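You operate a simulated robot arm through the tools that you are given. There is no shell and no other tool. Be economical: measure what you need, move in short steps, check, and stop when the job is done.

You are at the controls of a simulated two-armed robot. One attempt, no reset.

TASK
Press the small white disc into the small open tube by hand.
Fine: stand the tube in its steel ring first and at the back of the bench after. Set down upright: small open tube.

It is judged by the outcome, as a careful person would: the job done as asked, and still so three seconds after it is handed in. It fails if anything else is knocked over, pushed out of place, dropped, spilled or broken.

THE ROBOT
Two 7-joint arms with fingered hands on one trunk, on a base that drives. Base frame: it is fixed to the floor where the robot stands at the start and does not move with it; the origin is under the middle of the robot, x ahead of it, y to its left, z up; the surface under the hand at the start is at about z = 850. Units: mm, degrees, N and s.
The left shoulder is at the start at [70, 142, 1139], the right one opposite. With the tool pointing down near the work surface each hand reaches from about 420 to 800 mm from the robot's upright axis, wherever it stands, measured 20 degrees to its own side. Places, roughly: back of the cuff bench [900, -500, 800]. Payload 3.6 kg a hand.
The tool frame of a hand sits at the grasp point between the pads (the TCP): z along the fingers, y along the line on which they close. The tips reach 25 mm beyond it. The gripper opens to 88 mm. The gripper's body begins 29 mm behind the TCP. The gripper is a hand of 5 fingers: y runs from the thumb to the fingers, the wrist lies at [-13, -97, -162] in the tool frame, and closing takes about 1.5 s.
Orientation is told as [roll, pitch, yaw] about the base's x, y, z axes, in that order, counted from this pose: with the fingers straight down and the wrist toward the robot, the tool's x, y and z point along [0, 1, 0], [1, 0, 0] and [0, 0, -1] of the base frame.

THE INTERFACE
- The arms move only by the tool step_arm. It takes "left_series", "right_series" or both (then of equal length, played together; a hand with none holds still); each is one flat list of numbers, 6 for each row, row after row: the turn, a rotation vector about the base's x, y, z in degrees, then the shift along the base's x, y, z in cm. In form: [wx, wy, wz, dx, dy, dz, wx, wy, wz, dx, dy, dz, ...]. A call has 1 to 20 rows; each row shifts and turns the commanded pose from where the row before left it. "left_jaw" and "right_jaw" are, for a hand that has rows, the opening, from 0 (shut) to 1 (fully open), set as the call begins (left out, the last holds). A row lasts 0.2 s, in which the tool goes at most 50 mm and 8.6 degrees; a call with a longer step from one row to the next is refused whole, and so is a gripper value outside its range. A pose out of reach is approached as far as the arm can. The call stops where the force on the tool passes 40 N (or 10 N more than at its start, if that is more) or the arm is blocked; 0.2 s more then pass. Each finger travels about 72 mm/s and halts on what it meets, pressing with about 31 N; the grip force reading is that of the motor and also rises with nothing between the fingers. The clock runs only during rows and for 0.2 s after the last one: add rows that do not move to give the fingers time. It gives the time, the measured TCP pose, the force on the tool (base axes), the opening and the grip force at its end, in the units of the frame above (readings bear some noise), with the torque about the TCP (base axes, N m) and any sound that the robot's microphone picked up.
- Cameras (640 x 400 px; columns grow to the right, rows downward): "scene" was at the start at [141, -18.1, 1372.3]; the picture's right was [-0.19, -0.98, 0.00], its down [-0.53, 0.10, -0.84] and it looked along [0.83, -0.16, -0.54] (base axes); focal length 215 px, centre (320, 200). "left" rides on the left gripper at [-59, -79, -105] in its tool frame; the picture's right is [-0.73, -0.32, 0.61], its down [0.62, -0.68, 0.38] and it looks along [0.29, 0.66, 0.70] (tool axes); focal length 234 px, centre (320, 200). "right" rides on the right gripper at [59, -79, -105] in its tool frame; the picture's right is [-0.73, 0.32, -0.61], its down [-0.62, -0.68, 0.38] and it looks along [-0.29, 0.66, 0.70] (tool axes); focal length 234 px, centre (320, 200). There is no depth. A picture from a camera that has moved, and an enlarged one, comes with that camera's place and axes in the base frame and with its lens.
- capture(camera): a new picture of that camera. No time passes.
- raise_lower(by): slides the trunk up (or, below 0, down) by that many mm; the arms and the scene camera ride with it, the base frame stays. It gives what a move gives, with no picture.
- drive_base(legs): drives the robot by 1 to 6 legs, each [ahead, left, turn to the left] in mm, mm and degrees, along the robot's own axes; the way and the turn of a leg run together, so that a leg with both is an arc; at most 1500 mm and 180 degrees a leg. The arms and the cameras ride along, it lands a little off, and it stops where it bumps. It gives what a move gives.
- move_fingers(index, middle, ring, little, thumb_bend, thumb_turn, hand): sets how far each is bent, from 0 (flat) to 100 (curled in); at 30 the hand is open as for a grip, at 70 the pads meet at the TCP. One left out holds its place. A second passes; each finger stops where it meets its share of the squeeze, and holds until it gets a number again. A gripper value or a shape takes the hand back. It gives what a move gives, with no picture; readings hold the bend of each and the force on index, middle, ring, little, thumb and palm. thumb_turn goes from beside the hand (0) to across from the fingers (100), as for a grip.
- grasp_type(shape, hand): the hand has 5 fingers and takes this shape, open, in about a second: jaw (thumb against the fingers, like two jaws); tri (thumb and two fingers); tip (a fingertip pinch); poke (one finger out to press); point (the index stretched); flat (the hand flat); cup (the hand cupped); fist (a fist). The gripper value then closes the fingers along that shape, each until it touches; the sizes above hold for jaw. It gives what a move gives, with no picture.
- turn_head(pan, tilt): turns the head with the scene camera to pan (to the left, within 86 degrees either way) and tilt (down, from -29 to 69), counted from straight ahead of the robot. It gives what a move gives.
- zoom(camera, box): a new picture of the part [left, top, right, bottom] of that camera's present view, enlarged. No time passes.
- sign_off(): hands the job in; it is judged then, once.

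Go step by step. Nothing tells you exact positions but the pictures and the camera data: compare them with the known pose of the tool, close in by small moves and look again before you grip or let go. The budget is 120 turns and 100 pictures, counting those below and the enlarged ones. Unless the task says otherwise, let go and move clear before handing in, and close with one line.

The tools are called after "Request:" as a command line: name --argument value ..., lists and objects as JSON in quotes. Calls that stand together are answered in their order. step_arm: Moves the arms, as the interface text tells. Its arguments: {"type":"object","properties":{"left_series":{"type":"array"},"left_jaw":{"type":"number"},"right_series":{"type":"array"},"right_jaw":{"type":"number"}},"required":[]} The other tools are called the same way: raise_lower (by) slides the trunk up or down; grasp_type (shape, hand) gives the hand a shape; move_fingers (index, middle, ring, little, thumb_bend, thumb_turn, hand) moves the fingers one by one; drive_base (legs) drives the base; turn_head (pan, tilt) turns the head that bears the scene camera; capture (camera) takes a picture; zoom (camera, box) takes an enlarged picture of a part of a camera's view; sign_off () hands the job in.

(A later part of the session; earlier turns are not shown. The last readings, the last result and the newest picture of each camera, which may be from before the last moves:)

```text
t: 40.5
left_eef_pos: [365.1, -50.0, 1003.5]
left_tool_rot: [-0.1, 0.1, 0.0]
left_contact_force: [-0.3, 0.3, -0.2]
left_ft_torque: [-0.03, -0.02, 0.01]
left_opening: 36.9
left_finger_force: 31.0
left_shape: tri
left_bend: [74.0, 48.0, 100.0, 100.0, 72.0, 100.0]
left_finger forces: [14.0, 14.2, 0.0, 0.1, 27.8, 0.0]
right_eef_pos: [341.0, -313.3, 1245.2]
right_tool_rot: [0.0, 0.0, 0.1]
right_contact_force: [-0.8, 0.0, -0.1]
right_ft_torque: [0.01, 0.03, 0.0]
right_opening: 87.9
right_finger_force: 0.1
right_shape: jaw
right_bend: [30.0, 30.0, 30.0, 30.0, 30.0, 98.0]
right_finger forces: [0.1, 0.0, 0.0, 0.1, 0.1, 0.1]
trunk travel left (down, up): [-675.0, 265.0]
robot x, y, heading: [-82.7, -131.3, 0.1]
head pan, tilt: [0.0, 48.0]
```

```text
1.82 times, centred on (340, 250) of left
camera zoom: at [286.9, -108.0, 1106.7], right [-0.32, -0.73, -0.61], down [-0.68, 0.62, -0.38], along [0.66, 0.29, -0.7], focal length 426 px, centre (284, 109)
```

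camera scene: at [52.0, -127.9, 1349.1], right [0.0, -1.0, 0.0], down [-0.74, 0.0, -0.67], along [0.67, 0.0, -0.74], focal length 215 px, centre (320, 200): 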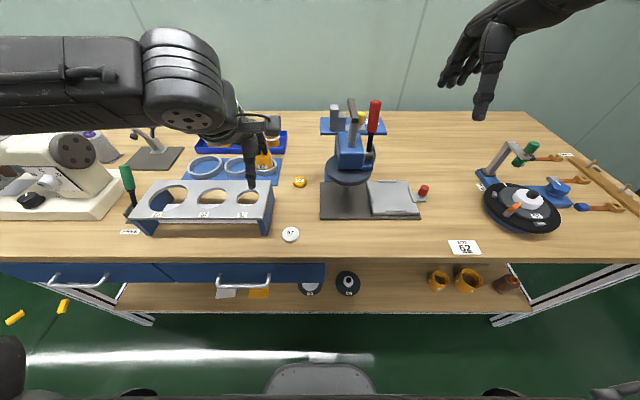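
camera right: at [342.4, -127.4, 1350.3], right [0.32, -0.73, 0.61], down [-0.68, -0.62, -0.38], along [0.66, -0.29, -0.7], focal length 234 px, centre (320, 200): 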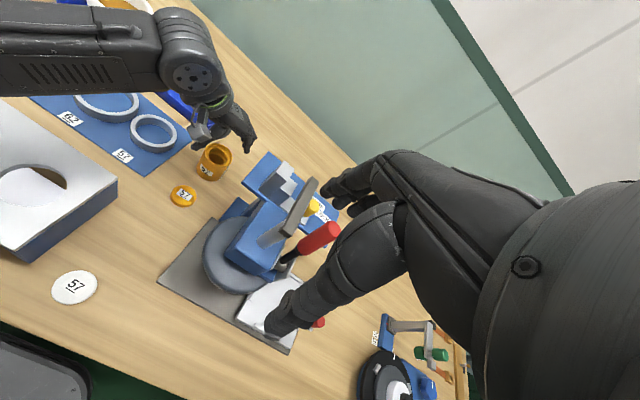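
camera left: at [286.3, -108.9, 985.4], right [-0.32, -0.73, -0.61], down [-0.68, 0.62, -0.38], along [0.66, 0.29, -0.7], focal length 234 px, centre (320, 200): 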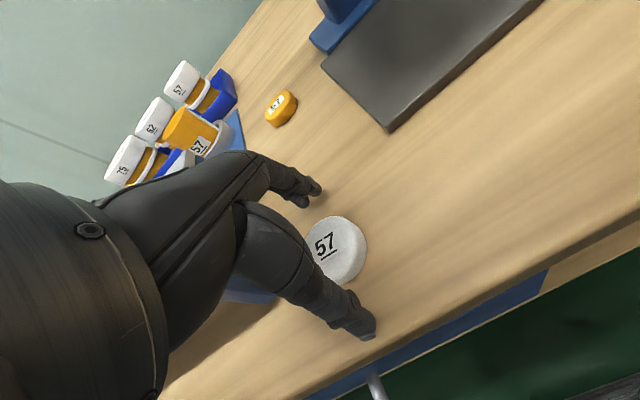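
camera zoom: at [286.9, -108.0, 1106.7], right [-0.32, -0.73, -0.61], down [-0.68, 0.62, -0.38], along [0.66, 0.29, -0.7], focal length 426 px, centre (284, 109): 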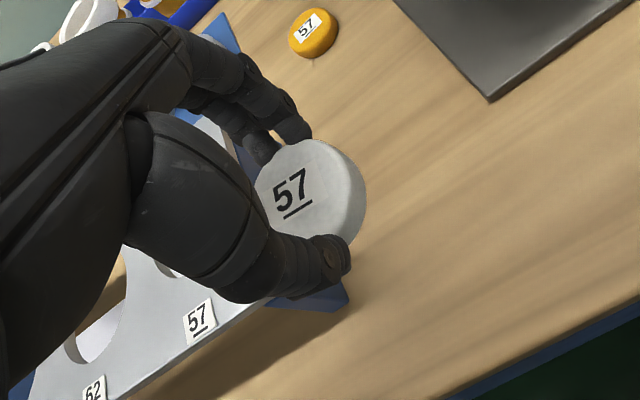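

The disc is held level, centred about (0, -1) mm from the grasp point, with its bottom about 32 mm below it. I'll carry it above the tube in the ring.

Request:
step_arm --left_series '[0, 0, 0, 3.4, 1.46, 0, 0, 0, 0, 3.4, 1.46, 0, 0, 0, 0, 3.4, 1.46, 0, 0, 0, 0, 3.4, 1.46, 0, 0, 0, 0, 3.4, 1.46, 0, 0, 0, 0, 3.4, 1.46, 0, 0, 0, 0, 3.4, 1.46, 0, 0, 0, 0, 3.4, 1.46, 0, 0, 0, 0, 0, 0, 0]'

Request:
zoom --camera "left" --box '[240, 140, 440, 360]'

Request:
zoom --camera "scene" --box '[200, 90, 360, 190]'

```text
t: 42.5
left_eef_pos: [638.2, 68.0, 1002.2]
left_tool_rot: [0.0, 0.0, 0.0]
left_contact_force: [-0.4, 0.6, -0.2]
left_ft_torque: [0.0, 0.03, 0.0]
left_opening: 36.4
left_finger_force: 31.2
left_shape: tri
left_bend: [74.0, 48.0, 100.0, 100.0, 72.0, 100.0]
left_finger forces: [13.8, 14.2, 0.0, 0.0, 27.8, 0.0]
right_eef_pos: [340.4, -314.5, 1245.3]
right_tool_rot: [0.0, 0.0, 0.0]
right_contact_force: [-0.3, 0.8, -0.8]
right_ft_torque: [0.0, -0.01, 0.01]
right_opening: 87.7
right_finger_force: 0.1
right_shape: jaw
right_bend: [30.0, 30.0, 30.0, 30.0, 30.0, 98.0]
right_finger forces: [0.0, 0.1, 0.1, 0.0, 0.1, 0.0]
trunk travel left (down, up): [-675.0, 265.0]
robot x, y, heading: [-82.3, -129.9, 0.2]
head pan, tilt: [0.0, 48.0]
```

```text
1.82 times, centred on (340, 250) of left
camera zoom: at [559.3, 8.3, 1105.4], right [-0.32, -0.73, -0.61], down [-0.68, 0.62, -0.38], along [0.66, 0.29, -0.7], focal length 426 px, centre (284, 109)
```

zoom: 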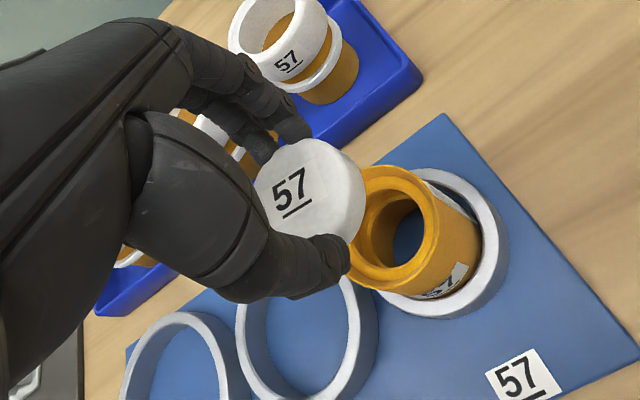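

```text
4.00 times, centred on (280, 140) of scene
camera zoom: at [50.7, -129.2, 1349.2], right [0.0, -1.0, 0.0], down [-0.74, 0.0, -0.67], along [0.67, 0.0, -0.74], focal length 861 px, centre (480, 440)
```

zoom: 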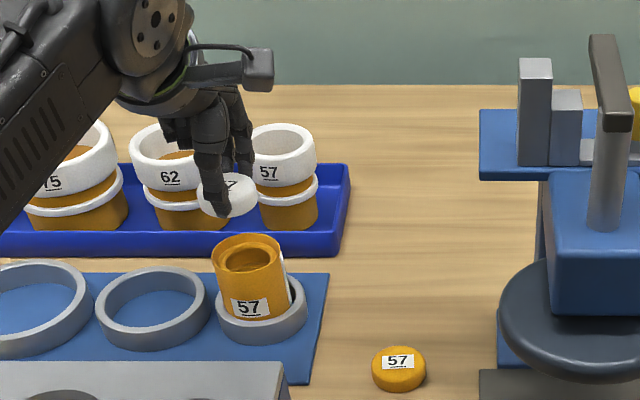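

The two views agree roughly on y (disc 3–6 mm too far left) but differ in x. I'll lower closer to the rim and compare again.

Request:
step_arm --left_series '[0, 0, 0, 0, -0.4, -2, 0, 0, 0, 0, 0, -1.5, 0, 0, 0, 0, 0, 0]'

Request:
zoom --camera "left" --box '[270, 170, 430, 300]'

Request:
zoom --camera "scene" --box '[230, 120, 310, 180]'

```text
t: 43.3
left_eef_pos: [638.2, 61.6, 965.8]
left_tool_rot: [0.0, 0.1, 0.0]
left_contact_force: [0.2, 0.0, -0.5]
left_ft_torque: [-0.01, 0.01, 0.03]
left_opening: 36.5
left_finger_force: 31.2
left_shape: tri
left_bend: [74.0, 48.0, 100.0, 100.0, 72.0, 100.0]
left_finger forces: [13.9, 14.2, 0.0, 0.1, 27.9, 0.0]
right_eef_pos: [341.4, -312.9, 1244.3]
right_tool_rot: [-0.1, -0.1, 0.1]
right_contact_force: [0.6, -0.6, 0.9]
right_ft_torque: [-0.02, -0.01, -0.03]
right_opening: 87.7
right_finger_force: 0.0
right_shape: jaw
right_bend: [30.0, 30.0, 30.0, 30.0, 30.0, 98.0]
right_finger forces: [0.1, 0.0, 0.1, 0.1, 0.0, 0.0]
trunk travel left (down, up): [-675.0, 265.0]
robot x, y, heading: [-82.7, -128.3, 0.1]
head pan, tilt: [0.0, 48.0]
```

```text
3.08 times, centred on (350, 235) of left
camera zoom: at [559.4, 3.3, 1070.1], right [-0.32, -0.73, -0.61], down [-0.68, 0.62, -0.38], along [0.66, 0.29, -0.7], focal length 720 px, centre (228, 92)
```

zoom: 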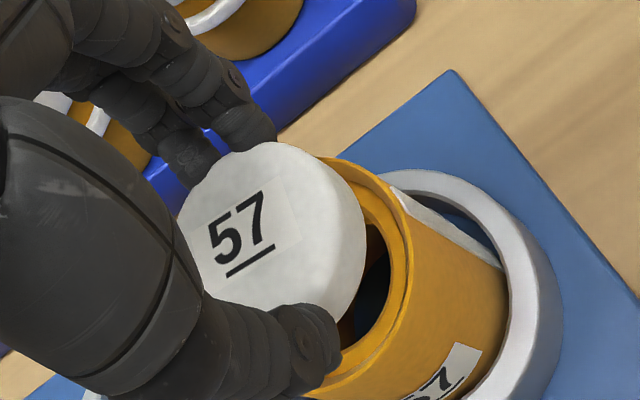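

```text
6.67 times, centred on (270, 150) of scene
camera zoom: at [51.1, -129.6, 1349.2], right [0.0, -1.0, 0.0], down [-0.74, 0.0, -0.67], along [0.67, 0.0, -0.74], focal length 1435 px, centre (653, 533)
```

zoom: 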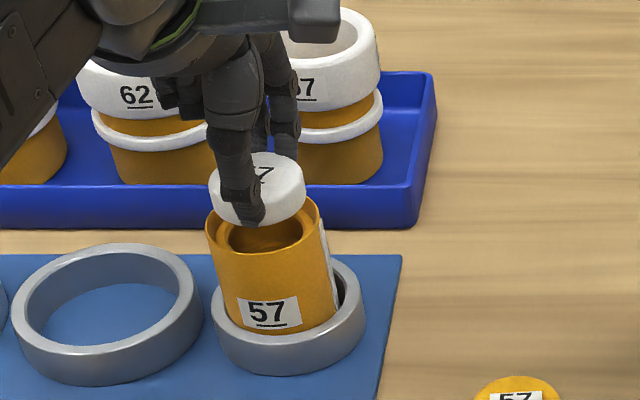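

Scene suggests about (+2, +1) mm and the left camera a bit more in y. The right camera can arbitrate.

Request:
zoom --camera "right" --box '[80, 10, 180, 90]'

```text
5.00 times, centred on (130, 50) of right
camera zoom: at [261.7, -255.3, 1350.3], right [0.32, -0.73, 0.61], down [-0.68, -0.62, -0.38], along [0.66, -0.29, -0.7], focal length 1171 px, centre (1270, 950)
```

zoom: 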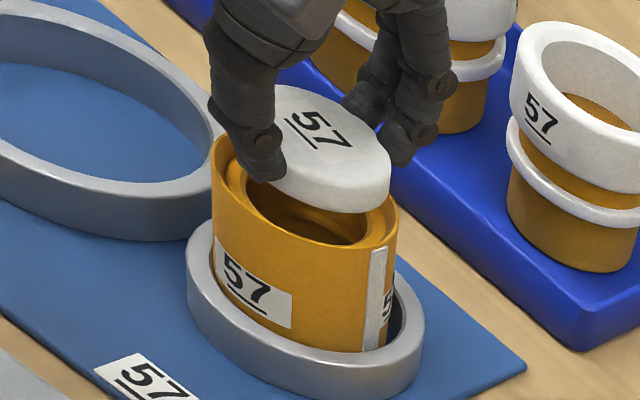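

Averaging all three views, the disc needs about (+1.7, +3.3) mm. I'll shift and lower to just above the rim, then look again.

Request:
step_arm --left_series '[0, 0, 0, 0.17, 0.33, 0, 0, 0, 0, 0, 0, -0.8, 0, 0, 0, 0, 0, 0]'

Request:
zoom --camera "right" --box '[100, 20, 180, 70]'

Request:
zoom --camera "scene" --box '[240, 125, 296, 165]'

```text
t: 44.1
left_eef_pos: [639.6, 65.1, 958.6]
left_tool_rot: [0.1, 0.2, -0.1]
left_contact_force: [-0.8, 1.0, -0.4]
left_ft_torque: [0.01, -0.03, 0.02]
left_opening: 36.5
left_finger_force: 31.5
left_shape: tri
left_bend: [74.0, 48.0, 100.0, 100.0, 72.0, 100.0]
left_finger forces: [13.9, 14.3, 0.0, 0.0, 27.9, 0.1]
right_eef_pos: [341.7, -313.2, 1244.6]
right_tool_rot: [0.0, -0.1, 0.1]
right_contact_force: [-0.1, 0.8, -0.1]
right_ft_torque: [-0.04, 0.0, 0.02]
right_opening: 87.5
right_finger_force: 0.0
right_shape: jaw
right_bend: [30.0, 30.0, 30.0, 30.0, 30.0, 98.0]
right_finger forces: [0.0, 0.0, 0.0, 0.0, 0.0, 0.1]
trunk travel left (down, up): [-675.0, 265.0]
robot x, y, heading: [-79.8, -126.5, 0.3]
head pan, tilt: [0.0, 48.0]
```

```text
8.00 times, centred on (140, 45) of right
camera zoom: at [261.8, -255.2, 1350.3], right [0.32, -0.73, 0.61], down [-0.68, -0.62, -0.38], along [0.66, -0.29, -0.7], focal length 1873 px, centre (1760, 1440)
```

zoom: 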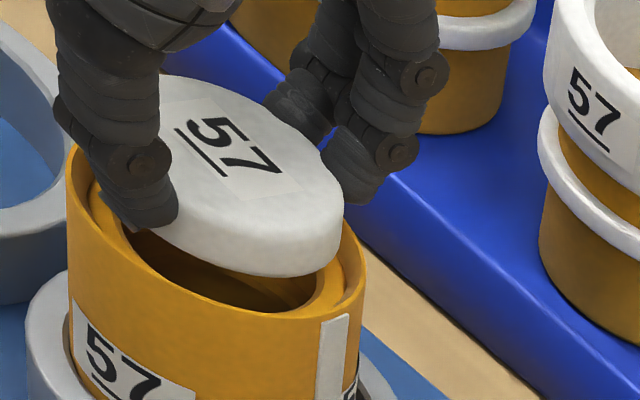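

```text
10.00 times, centred on (268, 145) of scene
camera zoom: at [51.1, -129.5, 1349.2], right [0.0, -1.0, 0.0], down [-0.74, 0.0, -0.67], along [0.67, 0.0, -0.74], focal length 2152 px, centre (840, 750)
```

zoom: 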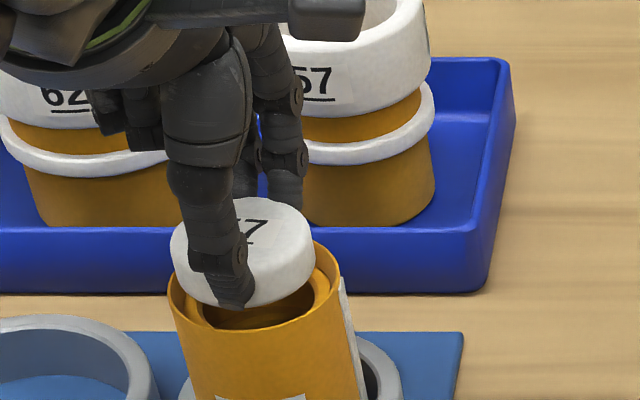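

Now within about 1–2 mm. I'll correct by (-0.8, -1.2) mm and lower until light contact.

Request:
step_arm --left_series '[0, 0, 0, -0.08, -0.12, 0, 0, 0, 0, 0, 0, -0.3, 0, 0, 0, 0, 0, -0.3, 0, 0, 0, 0, 0, 0]'

Request:
zoom --camera "right" --box '[100, 20, 180, 70]'

```text
t: 45.1
left_eef_pos: [638.9, 63.5, 952.7]
left_tool_rot: [0.0, 0.2, 0.1]
left_contact_force: [0.5, -0.4, -0.5]
left_ft_torque: [-0.02, 0.02, 0.02]
left_opening: 36.5
left_finger_force: 31.4
left_shape: tri
left_bend: [74.0, 48.0, 100.0, 100.0, 72.0, 100.0]
left_finger forces: [13.9, 14.3, 0.1, 0.0, 27.8, 0.0]
right_eef_pos: [341.6, -314.1, 1245.8]
right_tool_rot: [0.0, 0.0, 0.1]
right_contact_force: [0.3, 0.3, 0.4]
right_ft_torque: [0.05, 0.0, 0.0]
right_opening: 87.8
right_finger_force: 0.0
right_shape: jaw
right_bend: [30.0, 30.0, 30.0, 30.0, 30.0, 98.0]
right_finger forces: [0.0, 0.0, 0.1, 0.1, 0.1, 0.1]
trunk travel left (down, up): [-675.0, 265.0]
robot x, y, heading: [-79.4, -129.4, 0.6]
head pan, tilt: [0.0, 48.0]
```

```text
8.00 times, centred on (140, 45) of right
camera zoom: at [261.8, -255.2, 1350.2], right [0.32, -0.73, 0.61], down [-0.68, -0.62, -0.38], along [0.66, -0.29, -0.7], focal length 1873 px, centre (1760, 1440)
```

zoom: 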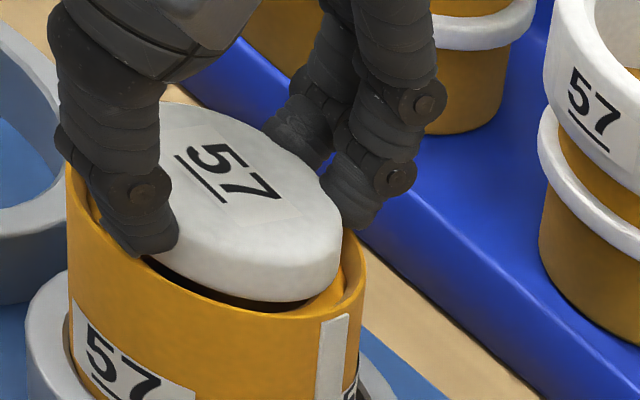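

No contact yet; the disc is right at the mouth. I'll continue down gently.

Request:
step_arm --left_series '[0, 0, 0, 0, 0, -0.2, 0, 0, 0, 0, 0, -0.2, 0, 0, 0, 0, 0, 0]'

Request:
zoom --camera "right" --box '[100, 20, 180, 70]'

```text
t: 45.9
left_eef_pos: [637.8, 63.4, 950.7]
left_tool_rot: [0.0, -0.2, 0.0]
left_contact_force: [1.5, 0.1, 7.5]
left_ft_torque: [-0.06, -0.07, 0.01]
left_opening: 36.4
left_finger_force: 31.3
left_shape: tri
left_bend: [74.0, 48.0, 100.0, 100.0, 72.0, 100.0]
left_finger forces: [19.0, 15.0, 0.1, 0.1, 31.6, 0.0]
right_eef_pos: [339.0, -314.2, 1245.1]
right_tool_rot: [0.0, 0.0, 0.1]
right_contact_force: [-0.2, 0.0, 0.1]
right_ft_torque: [-0.01, -0.04, -0.01]
right_opening: 87.8
right_finger_force: 0.1
right_shape: jaw
right_bend: [30.0, 30.0, 30.0, 30.0, 30.0, 98.0]
right_finger forces: [0.1, 0.1, 0.0, 0.0, 0.0, 0.0]
trunk travel left (down, up): [-675.0, 265.0]
robot x, y, heading: [-82.4, -128.5, -0.1]
head pan, tilt: [0.0, 48.0]
```

```text
8.00 times, centred on (140, 45) of right
camera zoom: at [260.7, -255.5, 1350.6], right [0.32, -0.73, 0.61], down [-0.68, -0.62, -0.38], along [0.66, -0.29, -0.7], focal length 1873 px, centre (1760, 1440)
```

zoom: 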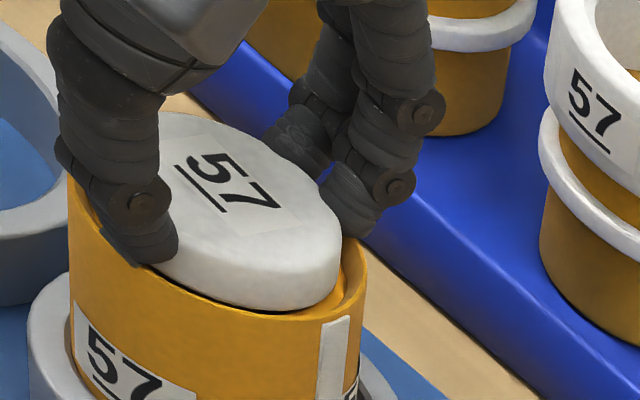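

Light contact, offset toward the far-right. I'll raise a touch, nudge (-0.5, +1.5) mm and press down again.

Request:
step_arm --left_series '[0, 0, 0, 0, 0, 0.3, 0, 0, 0, -0.05, 0.15, 0, 0, 0, 0, 0, 0, -0.3, 0, 0, 0, 0, 0, -0.2, 0, 0, 0, 0, 0, 0]'

Request:
zoom --camera "right" --box '[100, 20, 180, 70]'

```text
t: 47.1
left_eef_pos: [637.0, 64.5, 951.2]
left_tool_rot: [-0.1, -0.2, 0.0]
left_contact_force: [6.1, 1.6, 20.9]
left_ft_torque: [-0.07, -0.11, 0.05]
left_opening: 36.8
left_finger_force: 31.0
left_shape: tri
left_bend: [74.0, 48.0, 100.0, 100.0, 73.0, 100.0]
left_finger forces: [24.4, 17.1, 0.1, 0.0, 39.8, 0.0]
right_eef_pos: [338.2, -313.7, 1245.3]
right_tool_rot: [0.0, -0.1, 0.1]
right_contact_force: [0.0, 0.2, 0.5]
right_ft_torque: [0.0, 0.04, -0.01]
right_opening: 87.5
right_finger_force: 0.1
right_shape: jaw
right_bend: [30.0, 30.0, 30.0, 30.0, 30.0, 98.0]
right_finger forces: [0.1, 0.1, 0.1, 0.0, 0.0, 0.0]
trunk travel left (down, up): [-675.0, 265.0]
robot x, y, heading: [-79.3, -125.6, 0.2]
head pan, tilt: [0.0, 48.0]
```

```text
8.00 times, centred on (140, 45) of right
camera zoom: at [258.7, -255.8, 1351.3], right [0.32, -0.73, 0.61], down [-0.68, -0.62, -0.39], along [0.66, -0.29, -0.69], focal length 1873 px, centre (1760, 1440)
```

zoom: 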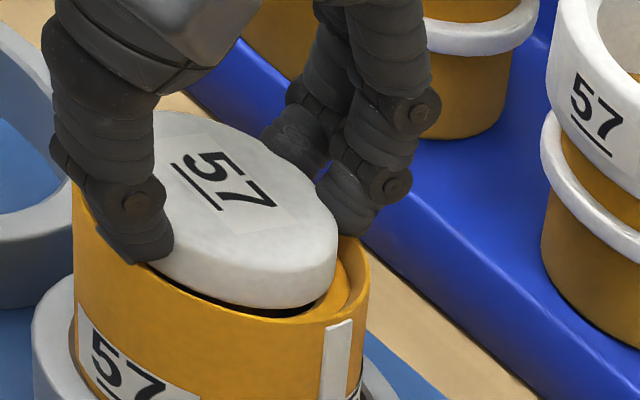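

The load is now central: the disc sits on the mouth but needs pressing. I'll ease off slightly, release it and look at how it lies.

Request:
step_arm --left_series '[0, 0, 0, 0, 0, 0.25, 0, 0, 0, 0, 0, 0, 0, 0, 0, 0, 0, 0]'

Request:
step_arm --left_series '[0, 0, 0, 0, 0, 0, 0, 0, 0, 0, 0, 0, 0, 0, 0, 0, 0, 0, 0, 0, 0, 0, 0, 0, 0, 0, 0, 0, 0, 0]' --left_jaw 1

Request:
step_arm --left_series '[0, 0, 0, 0, 0, 1, 0, 0, 0, 0, 0, 2, 0, 0, 0, 0, 0, 3, 0, 0, 0, -2, 2, 4, 0, 0, 0, 0, 0, 0]'

Request:
zoom --camera "right" --box '[100, 20, 180, 70]'

Request:
zoom --camera "left" --box '[320, 160, 520, 310]'

```text
t: 47.9
left_eef_pos: [636.9, 64.0, 950.0]
left_tool_rot: [-0.1, -0.1, 0.0]
left_contact_force: [2.7, 1.0, 10.1]
left_ft_torque: [-0.11, -0.35, 0.03]
left_opening: 36.7
left_finger_force: 30.6
left_shape: tri
left_bend: [74.0, 48.0, 100.0, 100.0, 73.0, 100.0]
left_finger forces: [23.4, 16.4, 0.1, 0.1, 29.7, 0.0]
right_eef_pos: [339.0, -314.1, 1245.3]
right_tool_rot: [0.1, -0.1, 0.2]
right_contact_force: [-0.3, 0.6, 0.2]
right_ft_torque: [0.0, 0.0, 0.01]
right_opening: 87.7
right_finger_force: 0.2
right_shape: jaw
right_bend: [30.0, 30.0, 30.0, 30.0, 30.0, 98.0]
right_finger forces: [0.0, 0.0, 0.0, 0.1, 0.1, 0.0]
trunk travel left (down, up): [-675.0, 265.0]
robot x, y, heading: [-82.8, -129.6, -0.1]
head pan, tilt: [0.0, 48.0]
```

```text
t: 49.1
left_eef_pos: [637.5, 65.1, 948.8]
left_tool_rot: [0.0, 0.1, 0.0]
left_contact_force: [-0.8, -0.2, -0.3]
left_ft_torque: [-0.01, 0.01, 0.02]
left_opening: 87.5
left_finger_force: 0.0
left_shape: tri
left_bend: [30.0, 30.0, 99.0, 99.0, 30.0, 98.0]
left_finger forces: [0.1, 0.0, 0.1, 0.1, 0.0, 0.1]
right_eef_pos: [341.5, -313.1, 1245.1]
right_tool_rot: [0.0, 0.0, 0.1]
right_contact_force: [0.2, 0.8, -0.3]
right_ft_torque: [-0.01, 0.0, 0.03]
right_opening: 87.6
right_finger_force: 0.0
right_shape: jaw
right_bend: [30.0, 30.0, 30.0, 30.0, 30.0, 98.0]
right_finger forces: [0.0, 0.1, 0.0, 0.1, 0.1, 0.0]
trunk travel left (down, up): [-675.0, 265.0]
robot x, y, heading: [-78.2, -128.3, 0.3]
head pan, tilt: [0.0, 48.0]
```

```text
t: 50.3
left_eef_pos: [619.3, 83.4, 1050.1]
left_tool_rot: [0.0, 0.1, 0.0]
left_contact_force: [0.3, 0.6, 0.6]
left_ft_torque: [0.0, -0.03, -0.01]
left_opening: 87.9
left_finger_force: 0.1
left_shape: tri
left_bend: [30.0, 30.0, 99.0, 99.0, 30.0, 98.0]
left_finger forces: [0.0, 0.0, 0.0, 0.1, 0.0, 0.0]
right_eef_pos: [342.0, -315.1, 1244.0]
right_tool_rot: [0.0, 0.1, 0.0]
right_contact_force: [-0.4, -0.9, 0.5]
right_ft_torque: [0.01, -0.03, -0.02]
right_opening: 87.6
right_finger_force: 0.1
right_shape: jaw
right_bend: [30.0, 30.0, 30.0, 30.0, 30.0, 98.0]
right_finger forces: [0.0, 0.1, 0.0, 0.0, 0.0, 0.0]
trunk travel left (down, up): [-675.0, 265.0]
robot x, y, heading: [-82.1, -123.6, 0.3]
head pan, tilt: [0.0, 48.0]
```

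```text
8.00 times, centred on (140, 45) of right
camera zoom: at [262.7, -256.3, 1349.8], right [0.32, -0.73, 0.61], down [-0.68, -0.62, -0.38], along [0.66, -0.29, -0.7], focal length 1873 px, centre (1760, 1440)
```

zoom: 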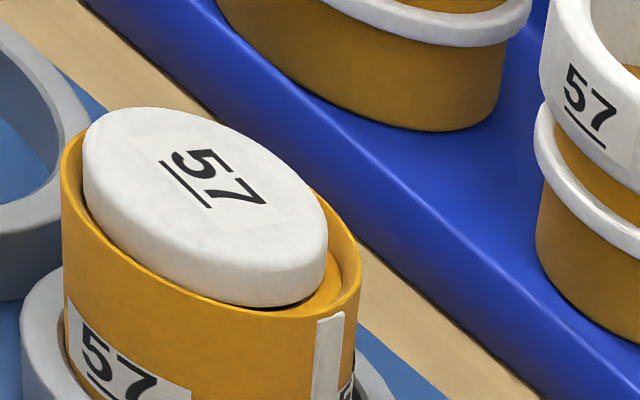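

```text
2.67 times, centred on (420, 235) of left
camera zoom: at [540.7, 25.7, 1153.6], right [-0.32, -0.73, -0.61], down [-0.68, 0.62, -0.38], along [0.66, 0.29, -0.7], focal length 624 px, centre (53, 107)
```

zoom: 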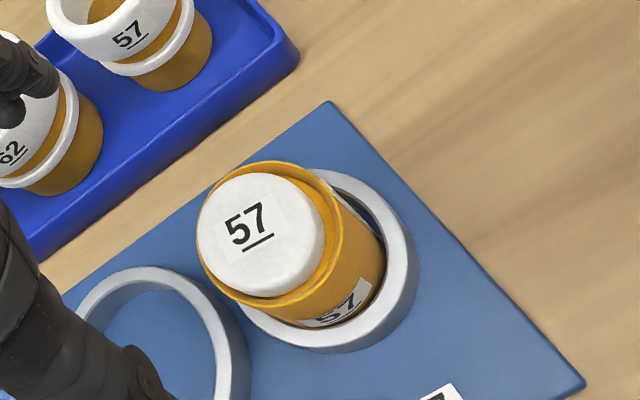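

The disc is sitting in the stepped mouth, nearly centred, standing proud. I'll close the three fingers into a pressing bundle and position it over the disc.

Request:
step_arm --left_series '[0, 0, 0, 0, 0, 0, 0, 0, 0, 0.9, -0.9, 0, 0, 0, 0, 0.9, -1.0, 0, 0, 0, 0, 0, 0, 0, 0, 0, 0, 0, 0, 0, 0, 0, 0, 0, 0, -2, 0, 0, 0, 0, 0, -2, 0, 0, 0, 0, 0, -2, 0, 0, 0, 0, 0, -1, 0, 0, 0, 0, 0, 0]' --left_jaw 0

Request:
zoom --camera "right" --box '[90, 0, 190, 80]'

Request:
zoom --camera "scene" --box '[230, 115, 310, 175]'

```text
t: 52.5
left_eef_pos: [635.3, 67.4, 978.8]
left_tool_rot: [0.0, -0.1, 0.0]
left_contact_force: [0.2, 0.3, 1.2]
left_ft_torque: [-0.04, -0.02, 0.0]
left_opening: 0.0
left_finger_force: 31.2
left_shape: tri
left_bend: [70.0, 70.0, 100.0, 100.0, 36.0, 100.0]
left_finger forces: [0.0, 0.0, 0.0, 0.1, 0.0, 0.0]
right_eef_pos: [341.8, -314.5, 1245.1]
right_tool_rot: [0.0, 0.0, 0.1]
right_contact_force: [-0.3, 0.1, 0.0]
right_ft_torque: [0.04, 0.01, -0.03]
right_opening: 87.9
right_finger_force: 0.1
right_shape: jaw
right_bend: [30.0, 30.0, 30.0, 30.0, 30.0, 98.0]
right_finger forces: [0.1, 0.0, 0.0, 0.0, 0.0, 0.0]
trunk travel left (down, up): [-675.0, 265.0]
robot x, y, heading: [-79.8, -127.2, 0.4]
head pan, tilt: [0.0, 48.0]
```

```text
5.00 times, centred on (140, 40) of right
camera zoom: at [261.7, -255.3, 1350.3], right [0.32, -0.73, 0.61], down [-0.68, -0.62, -0.38], along [0.66, -0.29, -0.7], focal length 1171 px, centre (1220, 1000)
```

zoom: 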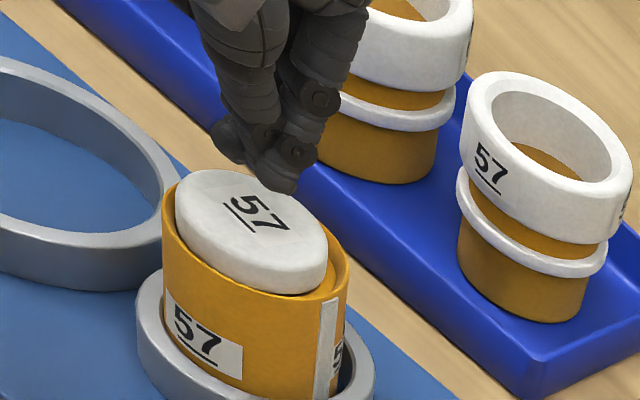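

```text
6.67 times, centred on (270, 145) of scene
camera zoom: at [51.0, -129.5, 1349.2], right [0.0, -1.0, 0.0], down [-0.74, 0.0, -0.67], along [0.67, 0.0, -0.74], focal length 1435 px, centre (653, 567)
```

zoom: 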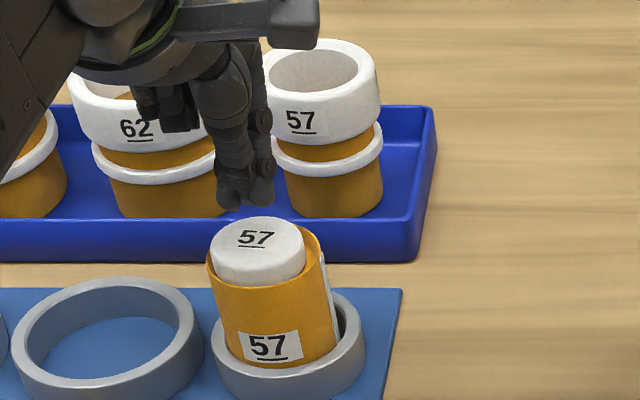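

The bundle is about 2 mm left of the disc's centre; x looks right. I'll correct and press down until it stops.

Request:
step_arm --left_series '[0, 0, 0, 0, -0.25, 0, 0, 0, 0, 0, 0, -0.8, 0, 0, 0, 0, 0, -0.6, 0, 0, 0, 0, 0, -0.4, 0, 0, 0, 0, 0, -0.3, 0, 0, 0, 0, 0, -0.3, 0, 0, 0, 0, 0, -0.3, 0, 0, 0, 0, 0, -0.3]'

Request:
zoom --camera "right" --box '[90, 0, 190, 80]'

```text
t: 54.3
left_eef_pos: [636.1, 63.7, 949.9]
left_tool_rot: [0.0, 0.0, 0.0]
left_contact_force: [0.0, 0.1, -0.7]
left_ft_torque: [0.01, -0.04, 0.02]
left_opening: 0.1
left_finger_force: 30.6
left_shape: tri
left_bend: [70.0, 70.0, 100.0, 100.0, 36.0, 100.0]
left_finger forces: [0.0, 0.0, 0.0, 0.0, 0.0, 0.0]
right_eef_pos: [340.1, -314.8, 1245.1]
right_tool_rot: [-0.1, 0.0, 0.2]
right_contact_force: [0.1, 0.5, 0.0]
right_ft_torque: [0.02, -0.02, 0.05]
right_opening: 87.6
right_finger_force: 0.0
right_shape: jaw
right_bend: [30.0, 30.0, 30.0, 30.0, 30.0, 98.0]
right_finger forces: [0.1, 0.1, 0.1, 0.0, 0.1, 0.1]
trunk travel left (down, up): [-675.0, 265.0]
robot x, y, heading: [-81.4, -125.6, -0.0]
head pan, tilt: [0.0, 48.0]
```

```text
5.00 times, centred on (140, 40) of right
camera zoom: at [261.2, -255.4, 1350.4], right [0.32, -0.73, 0.61], down [-0.68, -0.62, -0.38], along [0.66, -0.29, -0.7], focal length 1171 px, centre (1220, 1000)
```

zoom: 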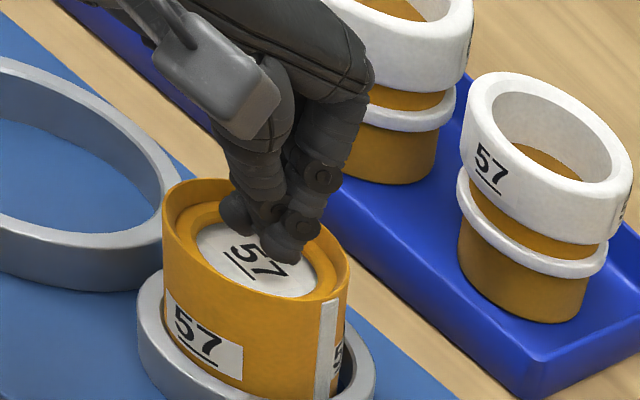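

The disc has gone into the bore, its top now about level with the inner ledge. I'll keep pressing gently to seat it.

Request:
step_arm --left_series '[0, 0, 0, 0, 0, -0.2, 0, 0, 0, 0, 0, -0.2, 0, 0, 0, 0, 0, -0.2, 0, 0, 0, 0, 0, 0]'

Request:
zoom --camera "right" --box '[100, 20, 180, 70]'

```text
t: 55.3
left_eef_pos: [635.5, 64.6, 943.5]
left_tool_rot: [-0.1, 0.0, 0.0]
left_contact_force: [0.3, 0.2, 0.3]
left_ft_torque: [0.02, -0.01, 0.01]
left_opening: 0.0
left_finger_force: 31.5
left_shape: tri
left_bend: [70.0, 70.0, 100.0, 100.0, 36.0, 100.0]
left_finger forces: [0.0, 0.0, 0.1, 0.0, 0.0, 0.0]
right_eef_pos: [341.3, -314.1, 1245.1]
right_tool_rot: [0.0, 0.0, 0.1]
right_contact_force: [-0.1, 0.2, 0.6]
right_ft_torque: [0.04, 0.04, -0.03]
right_opening: 87.8
right_finger_force: 0.1
right_shape: jaw
right_bend: [30.0, 30.0, 30.0, 30.0, 30.0, 98.0]
right_finger forces: [0.1, 0.0, 0.0, 0.0, 0.0, 0.0]
trunk travel left (down, up): [-675.0, 265.0]
robot x, y, heading: [-79.5, -126.4, 0.4]
head pan, tilt: [0.0, 48.0]
```

```text
8.00 times, centred on (140, 45) of right
camera zoom: at [261.7, -255.2, 1350.3], right [0.32, -0.73, 0.61], down [-0.68, -0.62, -0.38], along [0.66, -0.29, -0.7], focal length 1873 px, centre (1760, 1440)
```

zoom: 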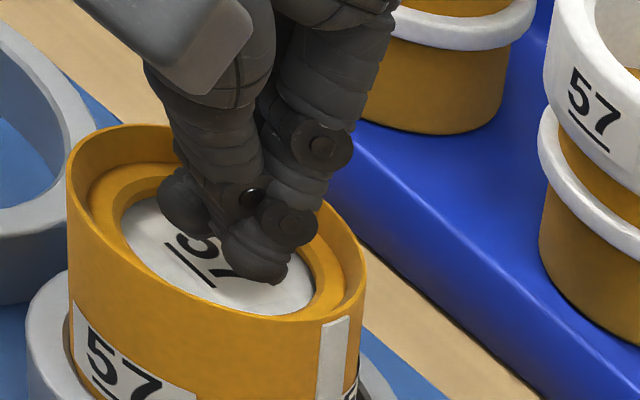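

Request:
step_arm --left_series '[0, 0, 0, 0, 0, -0.2, 0, 0, 0, 0, 0, -0.2, 0, 0, 0, 0, 0, -0.2, 0, 0, 0, 0, 0, -0.2, 0, 0, 0, 0, 0, -0.2]'

Request:
zoom --camera "right" --box '[100, 20, 180, 70]'

```text
t: 56.5
left_eef_pos: [635.9, 63.5, 937.6]
left_tool_rot: [-0.1, -0.4, 0.0]
left_contact_force: [8.2, 3.5, 21.6]
left_ft_torque: [0.29, -0.14, -0.1]
left_opening: 0.0
left_finger_force: 31.4
left_shape: tri
left_bend: [70.0, 70.0, 100.0, 100.0, 36.0, 100.0]
left_finger forces: [0.1, 47.6, 0.0, 0.0, 0.0, 0.0]
right_eef_pos: [338.1, -313.7, 1247.2]
right_tool_rot: [0.0, 0.0, 0.1]
right_contact_force: [-0.7, -0.5, 0.5]
right_ft_torque: [0.02, 0.01, -0.03]
right_opening: 88.0
right_finger_force: 0.0
right_shape: jaw
right_bend: [30.0, 30.0, 30.0, 30.0, 30.0, 98.0]
right_finger forces: [0.0, 0.0, 0.1, 0.0, 0.1, 0.0]
trunk travel left (down, up): [-675.0, 265.0]
robot x, y, heading: [-76.0, -128.1, 0.2]
head pan, tilt: [0.0, 48.0]
```

```text
8.00 times, centred on (140, 45) of right
camera zoom: at [259.1, -255.8, 1351.3], right [0.32, -0.73, 0.61], down [-0.68, -0.62, -0.39], along [0.66, -0.29, -0.69], focal length 1873 px, centre (1760, 1440)
```

zoom: 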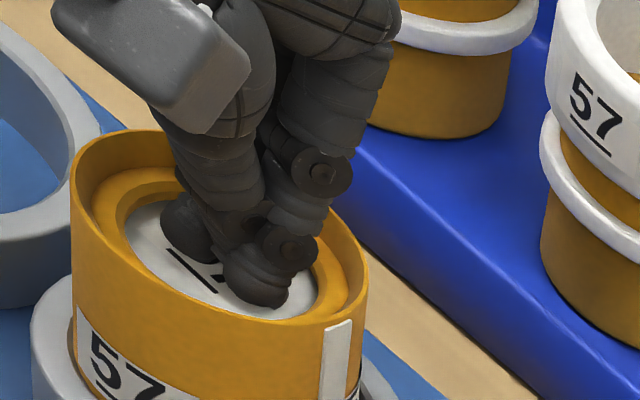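

The middle fingertip is pressing the disc about 9 mm left of centre. I'll lift, shift so it bears on the centre, and press firmly to see whether the disc is seated.

Request:
step_arm --left_series '[0, 0, 0, 0, 0, 0.6, 0, 0, 0, 0.2, -0.8, 0.4, 0, 0, 0, 0, 0, 0, 0, 0, 0, 0, 0, -0.5, 0, 0, 0, 0, 0, -0.4, 0, 0, 0, 0, 0, -0.2, 0, 0, 0, 0, 0, -0.2, 0, 0, 0, 0, 0, -0.2, 0, 0, 0, 0, 0, -0.2, 0, 0, 0, 0, 0, -0.2]'

Request:
step_arm --left_series '[0, 0, 0, 0, 0, -0.2, 0, 0, 0, 0, 0, -0.2, 0, 0, 0, 0, 0, -0.2]'

```text
t: 58.2
left_eef_pos: [637.4, 56.1, 937.2]
left_tool_rot: [-0.2, -0.9, -0.1]
left_contact_force: [-6.0, -0.1, 17.4]
left_ft_torque: [0.15, 0.15, 0.0]
left_opening: 0.0
left_finger_force: 31.2
left_shape: tri
left_bend: [70.0, 70.0, 100.0, 100.0, 37.0, 100.0]
left_finger forces: [0.0, 0.0, 0.0, 0.0, 0.0, 0.0]
right_eef_pos: [337.5, -314.4, 1246.3]
right_tool_rot: [-0.1, -0.2, 0.1]
right_contact_force: [-0.4, -0.2, 0.4]
right_ft_torque: [0.02, 0.01, -0.03]
right_opening: 87.8
right_finger_force: 0.1
right_shape: jaw
right_bend: [30.0, 30.0, 30.0, 30.0, 30.0, 98.0]
right_finger forces: [0.0, 0.1, 0.0, 0.0, 0.1, 0.0]
trunk travel left (down, up): [-675.0, 265.0]
robot x, y, heading: [-83.1, -127.0, -0.0]
head pan, tilt: [0.0, 48.0]
stopped in row 8 (left hand): the force on the tool passed its limit at 42 N (the readings are from after the stop); the commanded pose is now the measured one
```

```text
t: 59.0
left_eef_pos: [640.4, 53.7, 935.6]
left_tool_rot: [-0.3, -1.3, -0.2]
left_contact_force: [-3.9, -2.3, 18.6]
left_ft_torque: [-0.08, 0.1, 0.02]
left_opening: 0.0
left_finger_force: 30.8
left_shape: tri
left_bend: [70.0, 70.0, 100.0, 100.0, 76.0, 100.0]
left_finger forces: [19.9, 0.0, 0.0, 0.1, 0.1, 0.0]
right_eef_pos: [339.2, -314.1, 1244.4]
right_tool_rot: [-0.1, -0.2, 0.1]
right_contact_force: [0.0, -0.2, 0.1]
right_ft_torque: [0.0, 0.01, 0.04]
right_opening: 87.6
right_finger_force: 0.0
right_shape: jaw
right_bend: [30.0, 30.0, 30.0, 30.0, 30.0, 98.0]
right_finger forces: [0.0, 0.0, 0.1, 0.1, 0.0, 0.0]
trunk travel left (down, up): [-675.0, 265.0]
robot x, y, heading: [-79.8, -132.5, 0.3]
head pan, tilt: [0.0, 48.0]
stopped in row 3 (left hand): the force on the tool passed its limit at 42 N (the readings are from after the stop); the commanded pose is now the measured one
```

Pressing at 42 N no longer moves it much. I'll lift the hand clear and inspect the disc.

Request:
step_arm --left_series '[0, 0, 0, 0, 0, 0.5, 0, 0, 0, 0, 0, 2, 0, 0, 0, 0, 0, 3, 0, 0, 0, -2, 2, 4, 0, 0, 0, 0, 1, 3, 0, 0, 0, 0, 0, 0]'

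Request:
zoom --camera "right" --box '[100, 20, 180, 70]'

```text
t: 60.5
left_eef_pos: [620.6, 84.6, 1055.4]
left_tool_rot: [-0.2, -1.0, 0.0]
left_contact_force: [-0.3, -0.3, -0.7]
left_ft_torque: [0.01, -0.03, 0.03]
left_opening: 0.2
left_finger_force: 30.9
left_shape: tri
left_bend: [70.0, 70.0, 100.0, 100.0, 76.0, 100.0]
left_finger forces: [0.0, 0.0, 0.0, 0.1, 0.0, 0.0]
right_eef_pos: [341.1, -314.3, 1243.8]
right_tool_rot: [0.0, -0.1, 0.0]
right_contact_force: [0.3, 0.1, 0.4]
right_ft_torque: [0.02, 0.05, 0.04]
right_opening: 87.8
right_finger_force: 0.1
right_shape: jaw
right_bend: [30.0, 30.0, 30.0, 30.0, 30.0, 98.0]
right_finger forces: [0.0, 0.0, 0.1, 0.0, 0.0, 0.0]
trunk travel left (down, up): [-675.0, 265.0]
robot x, y, heading: [-83.9, -129.0, 0.3]
head pan, tilt: [0.0, 48.0]
```

```text
8.00 times, centred on (140, 45) of right
camera zoom: at [262.4, -255.4, 1350.1], right [0.32, -0.73, 0.61], down [-0.68, -0.62, -0.38], along [0.66, -0.29, -0.7], focal length 1873 px, centre (1760, 1440)
```

zoom: 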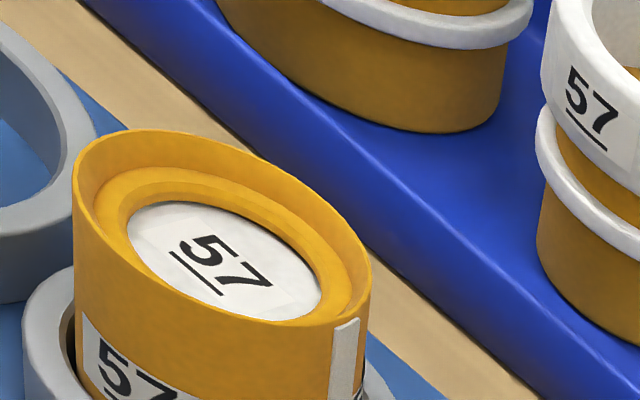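

The disc is seated level inside the bore, just below the ledge. Next I'll open the hand in jaw shape, yaw -40° as before, and go back over the tube.

Request:
grasp_type --hand "left" --shape "jaw"

Request:
step_arm --left_series '[0, 0.5, -8, 0.4, -0.4, 0, 0, 0.5, -8, 0.4, -0.4, 0, 0, 0, -8, 0.4, -0.4, 0, 0, 0, -8, 0.3, -0.4, 0, 0, 0, -8, 0.25, -0.4, 0, 0, 0, 0, 0, 0, -3, 0, 0, 0, 0, 0, -4, 0, 0, 0, 0, 0, -2, 0, 0, 0, 0, 0, 0]' --left_jaw 1

Request:
capture --camera "left"

```text
t: 61.4
left_eef_pos: [621.9, 84.5, 1055.7]
left_tool_rot: [-0.2, -0.9, -0.2]
left_contact_force: [0.1, -0.6, -0.5]
left_ft_torque: [0.01, 0.02, -0.01]
left_opening: 87.8
left_finger_force: 0.1
left_shape: jaw
left_bend: [30.0, 30.0, 30.0, 30.0, 30.0, 98.0]
left_finger forces: [0.0, 0.0, 0.0, 0.1, 0.0, 0.0]
right_eef_pos: [341.2, -314.1, 1244.4]
right_tool_rot: [0.1, 0.1, 0.1]
right_contact_force: [-0.2, 0.7, -0.5]
right_ft_torque: [-0.03, 0.01, 0.03]
right_opening: 87.5
right_finger_force: 0.0
right_shape: jaw
right_bend: [30.0, 30.0, 30.0, 30.0, 30.0, 98.0]
right_finger forces: [0.1, 0.0, 0.0, 0.0, 0.1, 0.0]
trunk travel left (down, up): [-675.0, 265.0]
robot x, y, heading: [-78.1, -130.1, 0.2]
head pan, tilt: [0.0, 48.0]
```

```text
t: 63.4
left_eef_pos: [638.1, 65.6, 966.4]
left_tool_rot: [-0.4, 0.1, -40.0]
left_contact_force: [0.1, -0.9, -0.5]
left_ft_torque: [-0.01, 0.0, -0.02]
left_opening: 87.8
left_finger_force: 0.0
left_shape: jaw
left_bend: [30.0, 30.0, 30.0, 30.0, 30.0, 98.0]
left_finger forces: [0.1, 0.0, 0.0, 0.0, 0.2, 0.1]
right_eef_pos: [341.1, -314.1, 1245.7]
right_tool_rot: [0.0, 0.0, 0.1]
right_contact_force: [0.7, -0.3, 1.1]
right_ft_torque: [0.0, -0.01, 0.05]
right_opening: 87.8
right_finger_force: 0.0
right_shape: jaw
right_bend: [30.0, 30.0, 30.0, 30.0, 30.0, 98.0]
right_finger forces: [0.1, 0.0, 0.0, 0.0, 0.1, 0.1]
trunk travel left (down, up): [-675.0, 265.0]
robot x, y, heading: [-78.6, -127.4, -0.1]
head pan, tilt: [0.0, 48.0]
```

```text
15 pictures are left
camera left: at [540.8, 71.9, 1070.2], right [-0.72, -0.35, -0.6], down [-0.12, 0.91, -0.39], along [0.69, -0.2, -0.7], focal length 234 px, centre (320, 200)
```

left: 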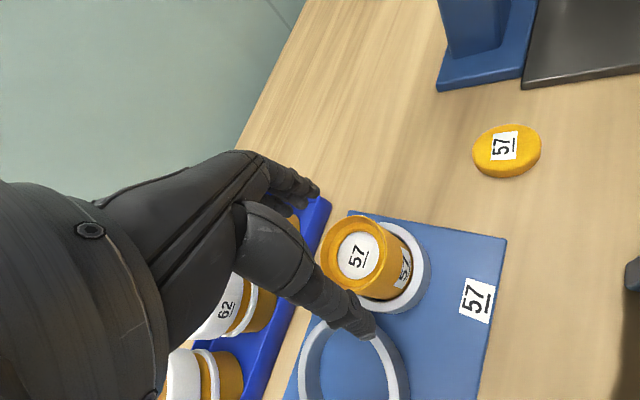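

The view matches the earlier successful grasp. I'll descend to z ≈ 907 and close.

Request:
step_arm --left_series '[0, 0, 0, 0, 0, -2, 0, 0, 0, 0, 0, -2, 0, 0, 0, 0, 0, -1.9, 0, 0, 0, 0, 0, 0]'

Request:
step_arm --left_series '[0, 0, 0, 0, 0, 0, 0, 0, 0, 0, 0, 0, 0, 0, 0, 0, 0, 0, 0, 0, 0, 0, 0, 0, 0, 0, 0, 0, 0, 0, 0, 0, 0, 0, 0, 0]' --left_jaw 0.3

```text
t: 64.3
left_eef_pos: [638.8, 65.9, 907.0]
left_tool_rot: [-0.4, 0.1, -40.1]
left_contact_force: [-0.1, 0.0, 0.8]
left_ft_torque: [-0.01, 0.01, -0.01]
left_opening: 87.7
left_finger_force: 0.0
left_shape: jaw
left_bend: [30.0, 30.0, 30.0, 30.0, 30.0, 98.0]
left_finger forces: [0.3, 0.0, 0.0, 0.0, 0.0, 0.0]
right_eef_pos: [341.0, -313.2, 1245.6]
right_tool_rot: [0.0, 0.0, 0.1]
right_contact_force: [0.2, 0.5, 0.1]
right_ft_torque: [-0.01, 0.0, -0.04]
right_opening: 87.9
right_finger_force: 0.1
right_shape: jaw
right_bend: [30.0, 30.0, 30.0, 30.0, 30.0, 98.0]
right_finger forces: [0.1, 0.0, 0.1, 0.1, 0.0, 0.1]
trunk travel left (down, up): [-675.0, 265.0]
robot x, y, heading: [-78.9, -125.4, -0.0]
head pan, tilt: [0.0, 48.0]
```

```text
t: 65.8
left_eef_pos: [638.4, 65.6, 906.6]
left_tool_rot: [-0.3, 0.1, -40.0]
left_contact_force: [-0.3, -0.8, 0.0]
left_ft_torque: [-0.03, 0.0, 0.03]
left_opening: 47.9
left_finger_force: 30.9
left_shape: jaw
left_bend: [73.0, 43.0, 45.0, 43.0, 68.0, 100.0]
left_finger forces: [17.8, 8.8, 0.0, 0.1, 26.3, 0.0]
right_eef_pos: [340.8, -313.1, 1246.6]
right_tool_rot: [0.0, -0.1, 0.2]
right_contact_force: [-0.9, 0.7, 0.2]
right_ft_torque: [-0.01, 0.0, -0.01]
right_opening: 87.6
right_finger_force: 0.0
right_shape: jaw
right_bend: [30.0, 30.0, 30.0, 30.0, 30.0, 98.0]
right_finger forces: [0.0, 0.1, 0.0, 0.0, 0.0, 0.0]
trunk travel left (down, up): [-675.0, 265.0]
robot x, y, heading: [-81.1, -129.7, -0.0]
head pan, tilt: [0.0, 48.0]
```

Same grip as before. I'll lift straight up well clear of the ring and check that the ring stays.

Request:
step_arm --left_series '[0, 0, 0, 0, 0, 0.5, 0, 0, 0, 0, 0, 1, 0, 0, 0, 0, 0, 1.5, 0, 0, 0, 0, 0, 2, 0, 0, 0, 0, 0, 3, 0, 0, 0, 0, 0, 4, 0, 0, 0, 0, 0, 0]'

Request:
capture --camera "left"

```text
t: 67.3
left_eef_pos: [639.8, 65.6, 1028.2]
left_tool_rot: [-0.4, 0.1, -40.2]
left_contact_force: [-0.4, -0.1, -0.3]
left_ft_torque: [-0.01, 0.04, 0.0]
left_opening: 48.2
left_finger_force: 30.8
left_shape: jaw
left_bend: [73.0, 43.0, 46.0, 43.0, 68.0, 100.0]
left_finger forces: [17.8, 8.8, 0.0, 0.0, 26.3, 0.1]
right_eef_pos: [342.0, -313.1, 1244.9]
right_tool_rot: [-0.1, 0.0, 0.1]
right_contact_force: [0.5, -0.4, 0.0]
right_ft_torque: [0.01, -0.01, 0.01]
right_opening: 87.7
right_finger_force: 0.0
right_shape: jaw
right_bend: [30.0, 30.0, 30.0, 30.0, 30.0, 98.0]
right_finger forces: [0.0, 0.0, 0.0, 0.0, 0.1, 0.0]
trunk travel left (down, up): [-675.0, 265.0]
robot x, y, heading: [-83.5, -127.9, -0.0]
head pan, tilt: [0.0, 48.0]
```

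```text
14 pictures are left
camera left: at [542.1, 72.9, 1132.4], right [-0.72, -0.35, -0.6], down [-0.12, 0.91, -0.39], along [0.69, -0.2, -0.7], focal length 234 px, centre (320, 200)
```

left: 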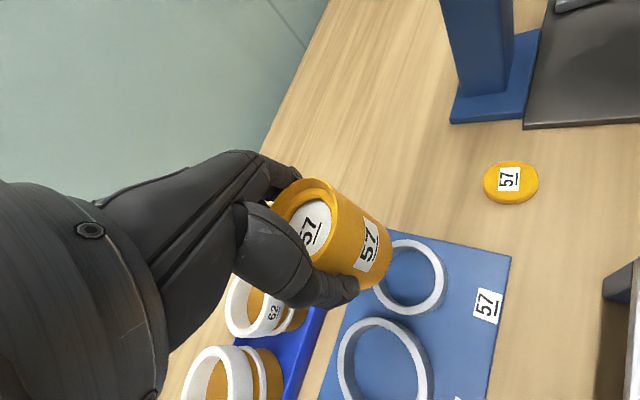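

The tube and seated disc come away cleanly and the ring stays. I'll raise and retract the hand, squaring the yaw, then drive to the right.

Request:
step_arm --left_series '[0, 0, 0, -1, 0, 3.5, 0, 0, 0, -2, 0, 3.5, 0, 0, 0, -2, 0, 3.5, 0, 0, 8, -3, 0, 3, 0, 0, 8, -3, 0, 0, 0, 0, 8, -3, 0, 0, 0, 0, 8, -3, 0, 0, 0, 0, 8, -3, 0, 0, 0, 0, 0, -2, 0, 0, 0, 0, 0, 0, 0, 0]'

Request:
drive_base --legs '[[-40, 0, 0], [0, -490, 0]]'

Request:
capture --camera "scene"

```text
t: 69.5
left_eef_pos: [418.9, 67.1, 1160.9]
left_tool_rot: [-0.3, 0.1, 0.0]
left_contact_force: [0.0, 1.5, -0.3]
left_ft_torque: [0.0, 0.01, 0.02]
left_opening: 47.6
left_finger_force: 31.1
left_shape: jaw
left_bend: [73.0, 43.0, 46.0, 43.0, 69.0, 100.0]
left_finger forces: [17.9, 8.9, 0.0, 0.0, 26.2, 0.1]
right_eef_pos: [341.7, -313.6, 1243.9]
right_tool_rot: [0.0, 0.0, 0.1]
right_contact_force: [-0.2, -1.0, 0.6]
right_ft_torque: [0.05, 0.01, 0.02]
right_opening: 87.7
right_finger_force: 0.0
right_shape: jaw
right_bend: [30.0, 30.0, 30.0, 30.0, 30.0, 98.0]
right_finger forces: [0.1, 0.0, 0.0, 0.0, 0.0, 0.1]
trunk travel left (down, up): [-675.0, 265.0]
robot x, y, heading: [-82.8, -129.2, 0.4]
head pan, tilt: [0.0, 48.0]
```

```text
t: 72.9
left_eef_pos: [380.2, -416.6, 1161.1]
left_tool_rot: [-0.4, 0.1, 0.0]
left_contact_force: [0.1, 0.5, -1.0]
left_ft_torque: [0.04, 0.05, 0.02]
left_opening: 47.5
left_finger_force: 30.6
left_shape: jaw
left_bend: [73.0, 43.0, 46.0, 43.0, 69.0, 100.0]
left_finger forces: [17.9, 9.1, 0.0, 0.0, 26.3, 0.0]
right_eef_pos: [302.6, -794.5, 1244.1]
right_tool_rot: [-0.1, 0.0, 0.0]
right_contact_force: [-0.2, -0.2, 0.6]
right_ft_torque: [-0.01, -0.02, 0.01]
right_opening: 87.8
right_finger_force: 0.0
right_shape: jaw
right_bend: [30.0, 30.0, 30.0, 30.0, 30.0, 98.0]
right_finger forces: [0.0, 0.0, 0.0, 0.0, 0.0, 0.0]
trunk travel left (down, up): [-675.0, 265.0]
robot x, y, heading: [-120.8, -615.6, 0.2]
head pan, tilt: [0.0, 48.0]
```

```text
13 pictures are left
camera scene: at [12.1, -611.4, 1349.2], right [0.0, -1.0, 0.0], down [-0.74, 0.0, -0.67], along [0.67, 0.0, -0.74], focal length 215 px, centre (320, 200)
```

scene: 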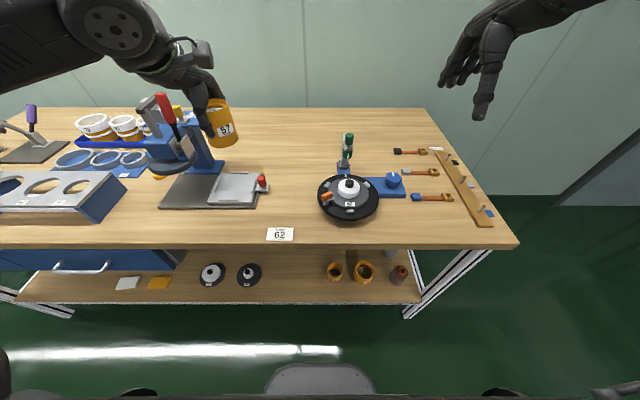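

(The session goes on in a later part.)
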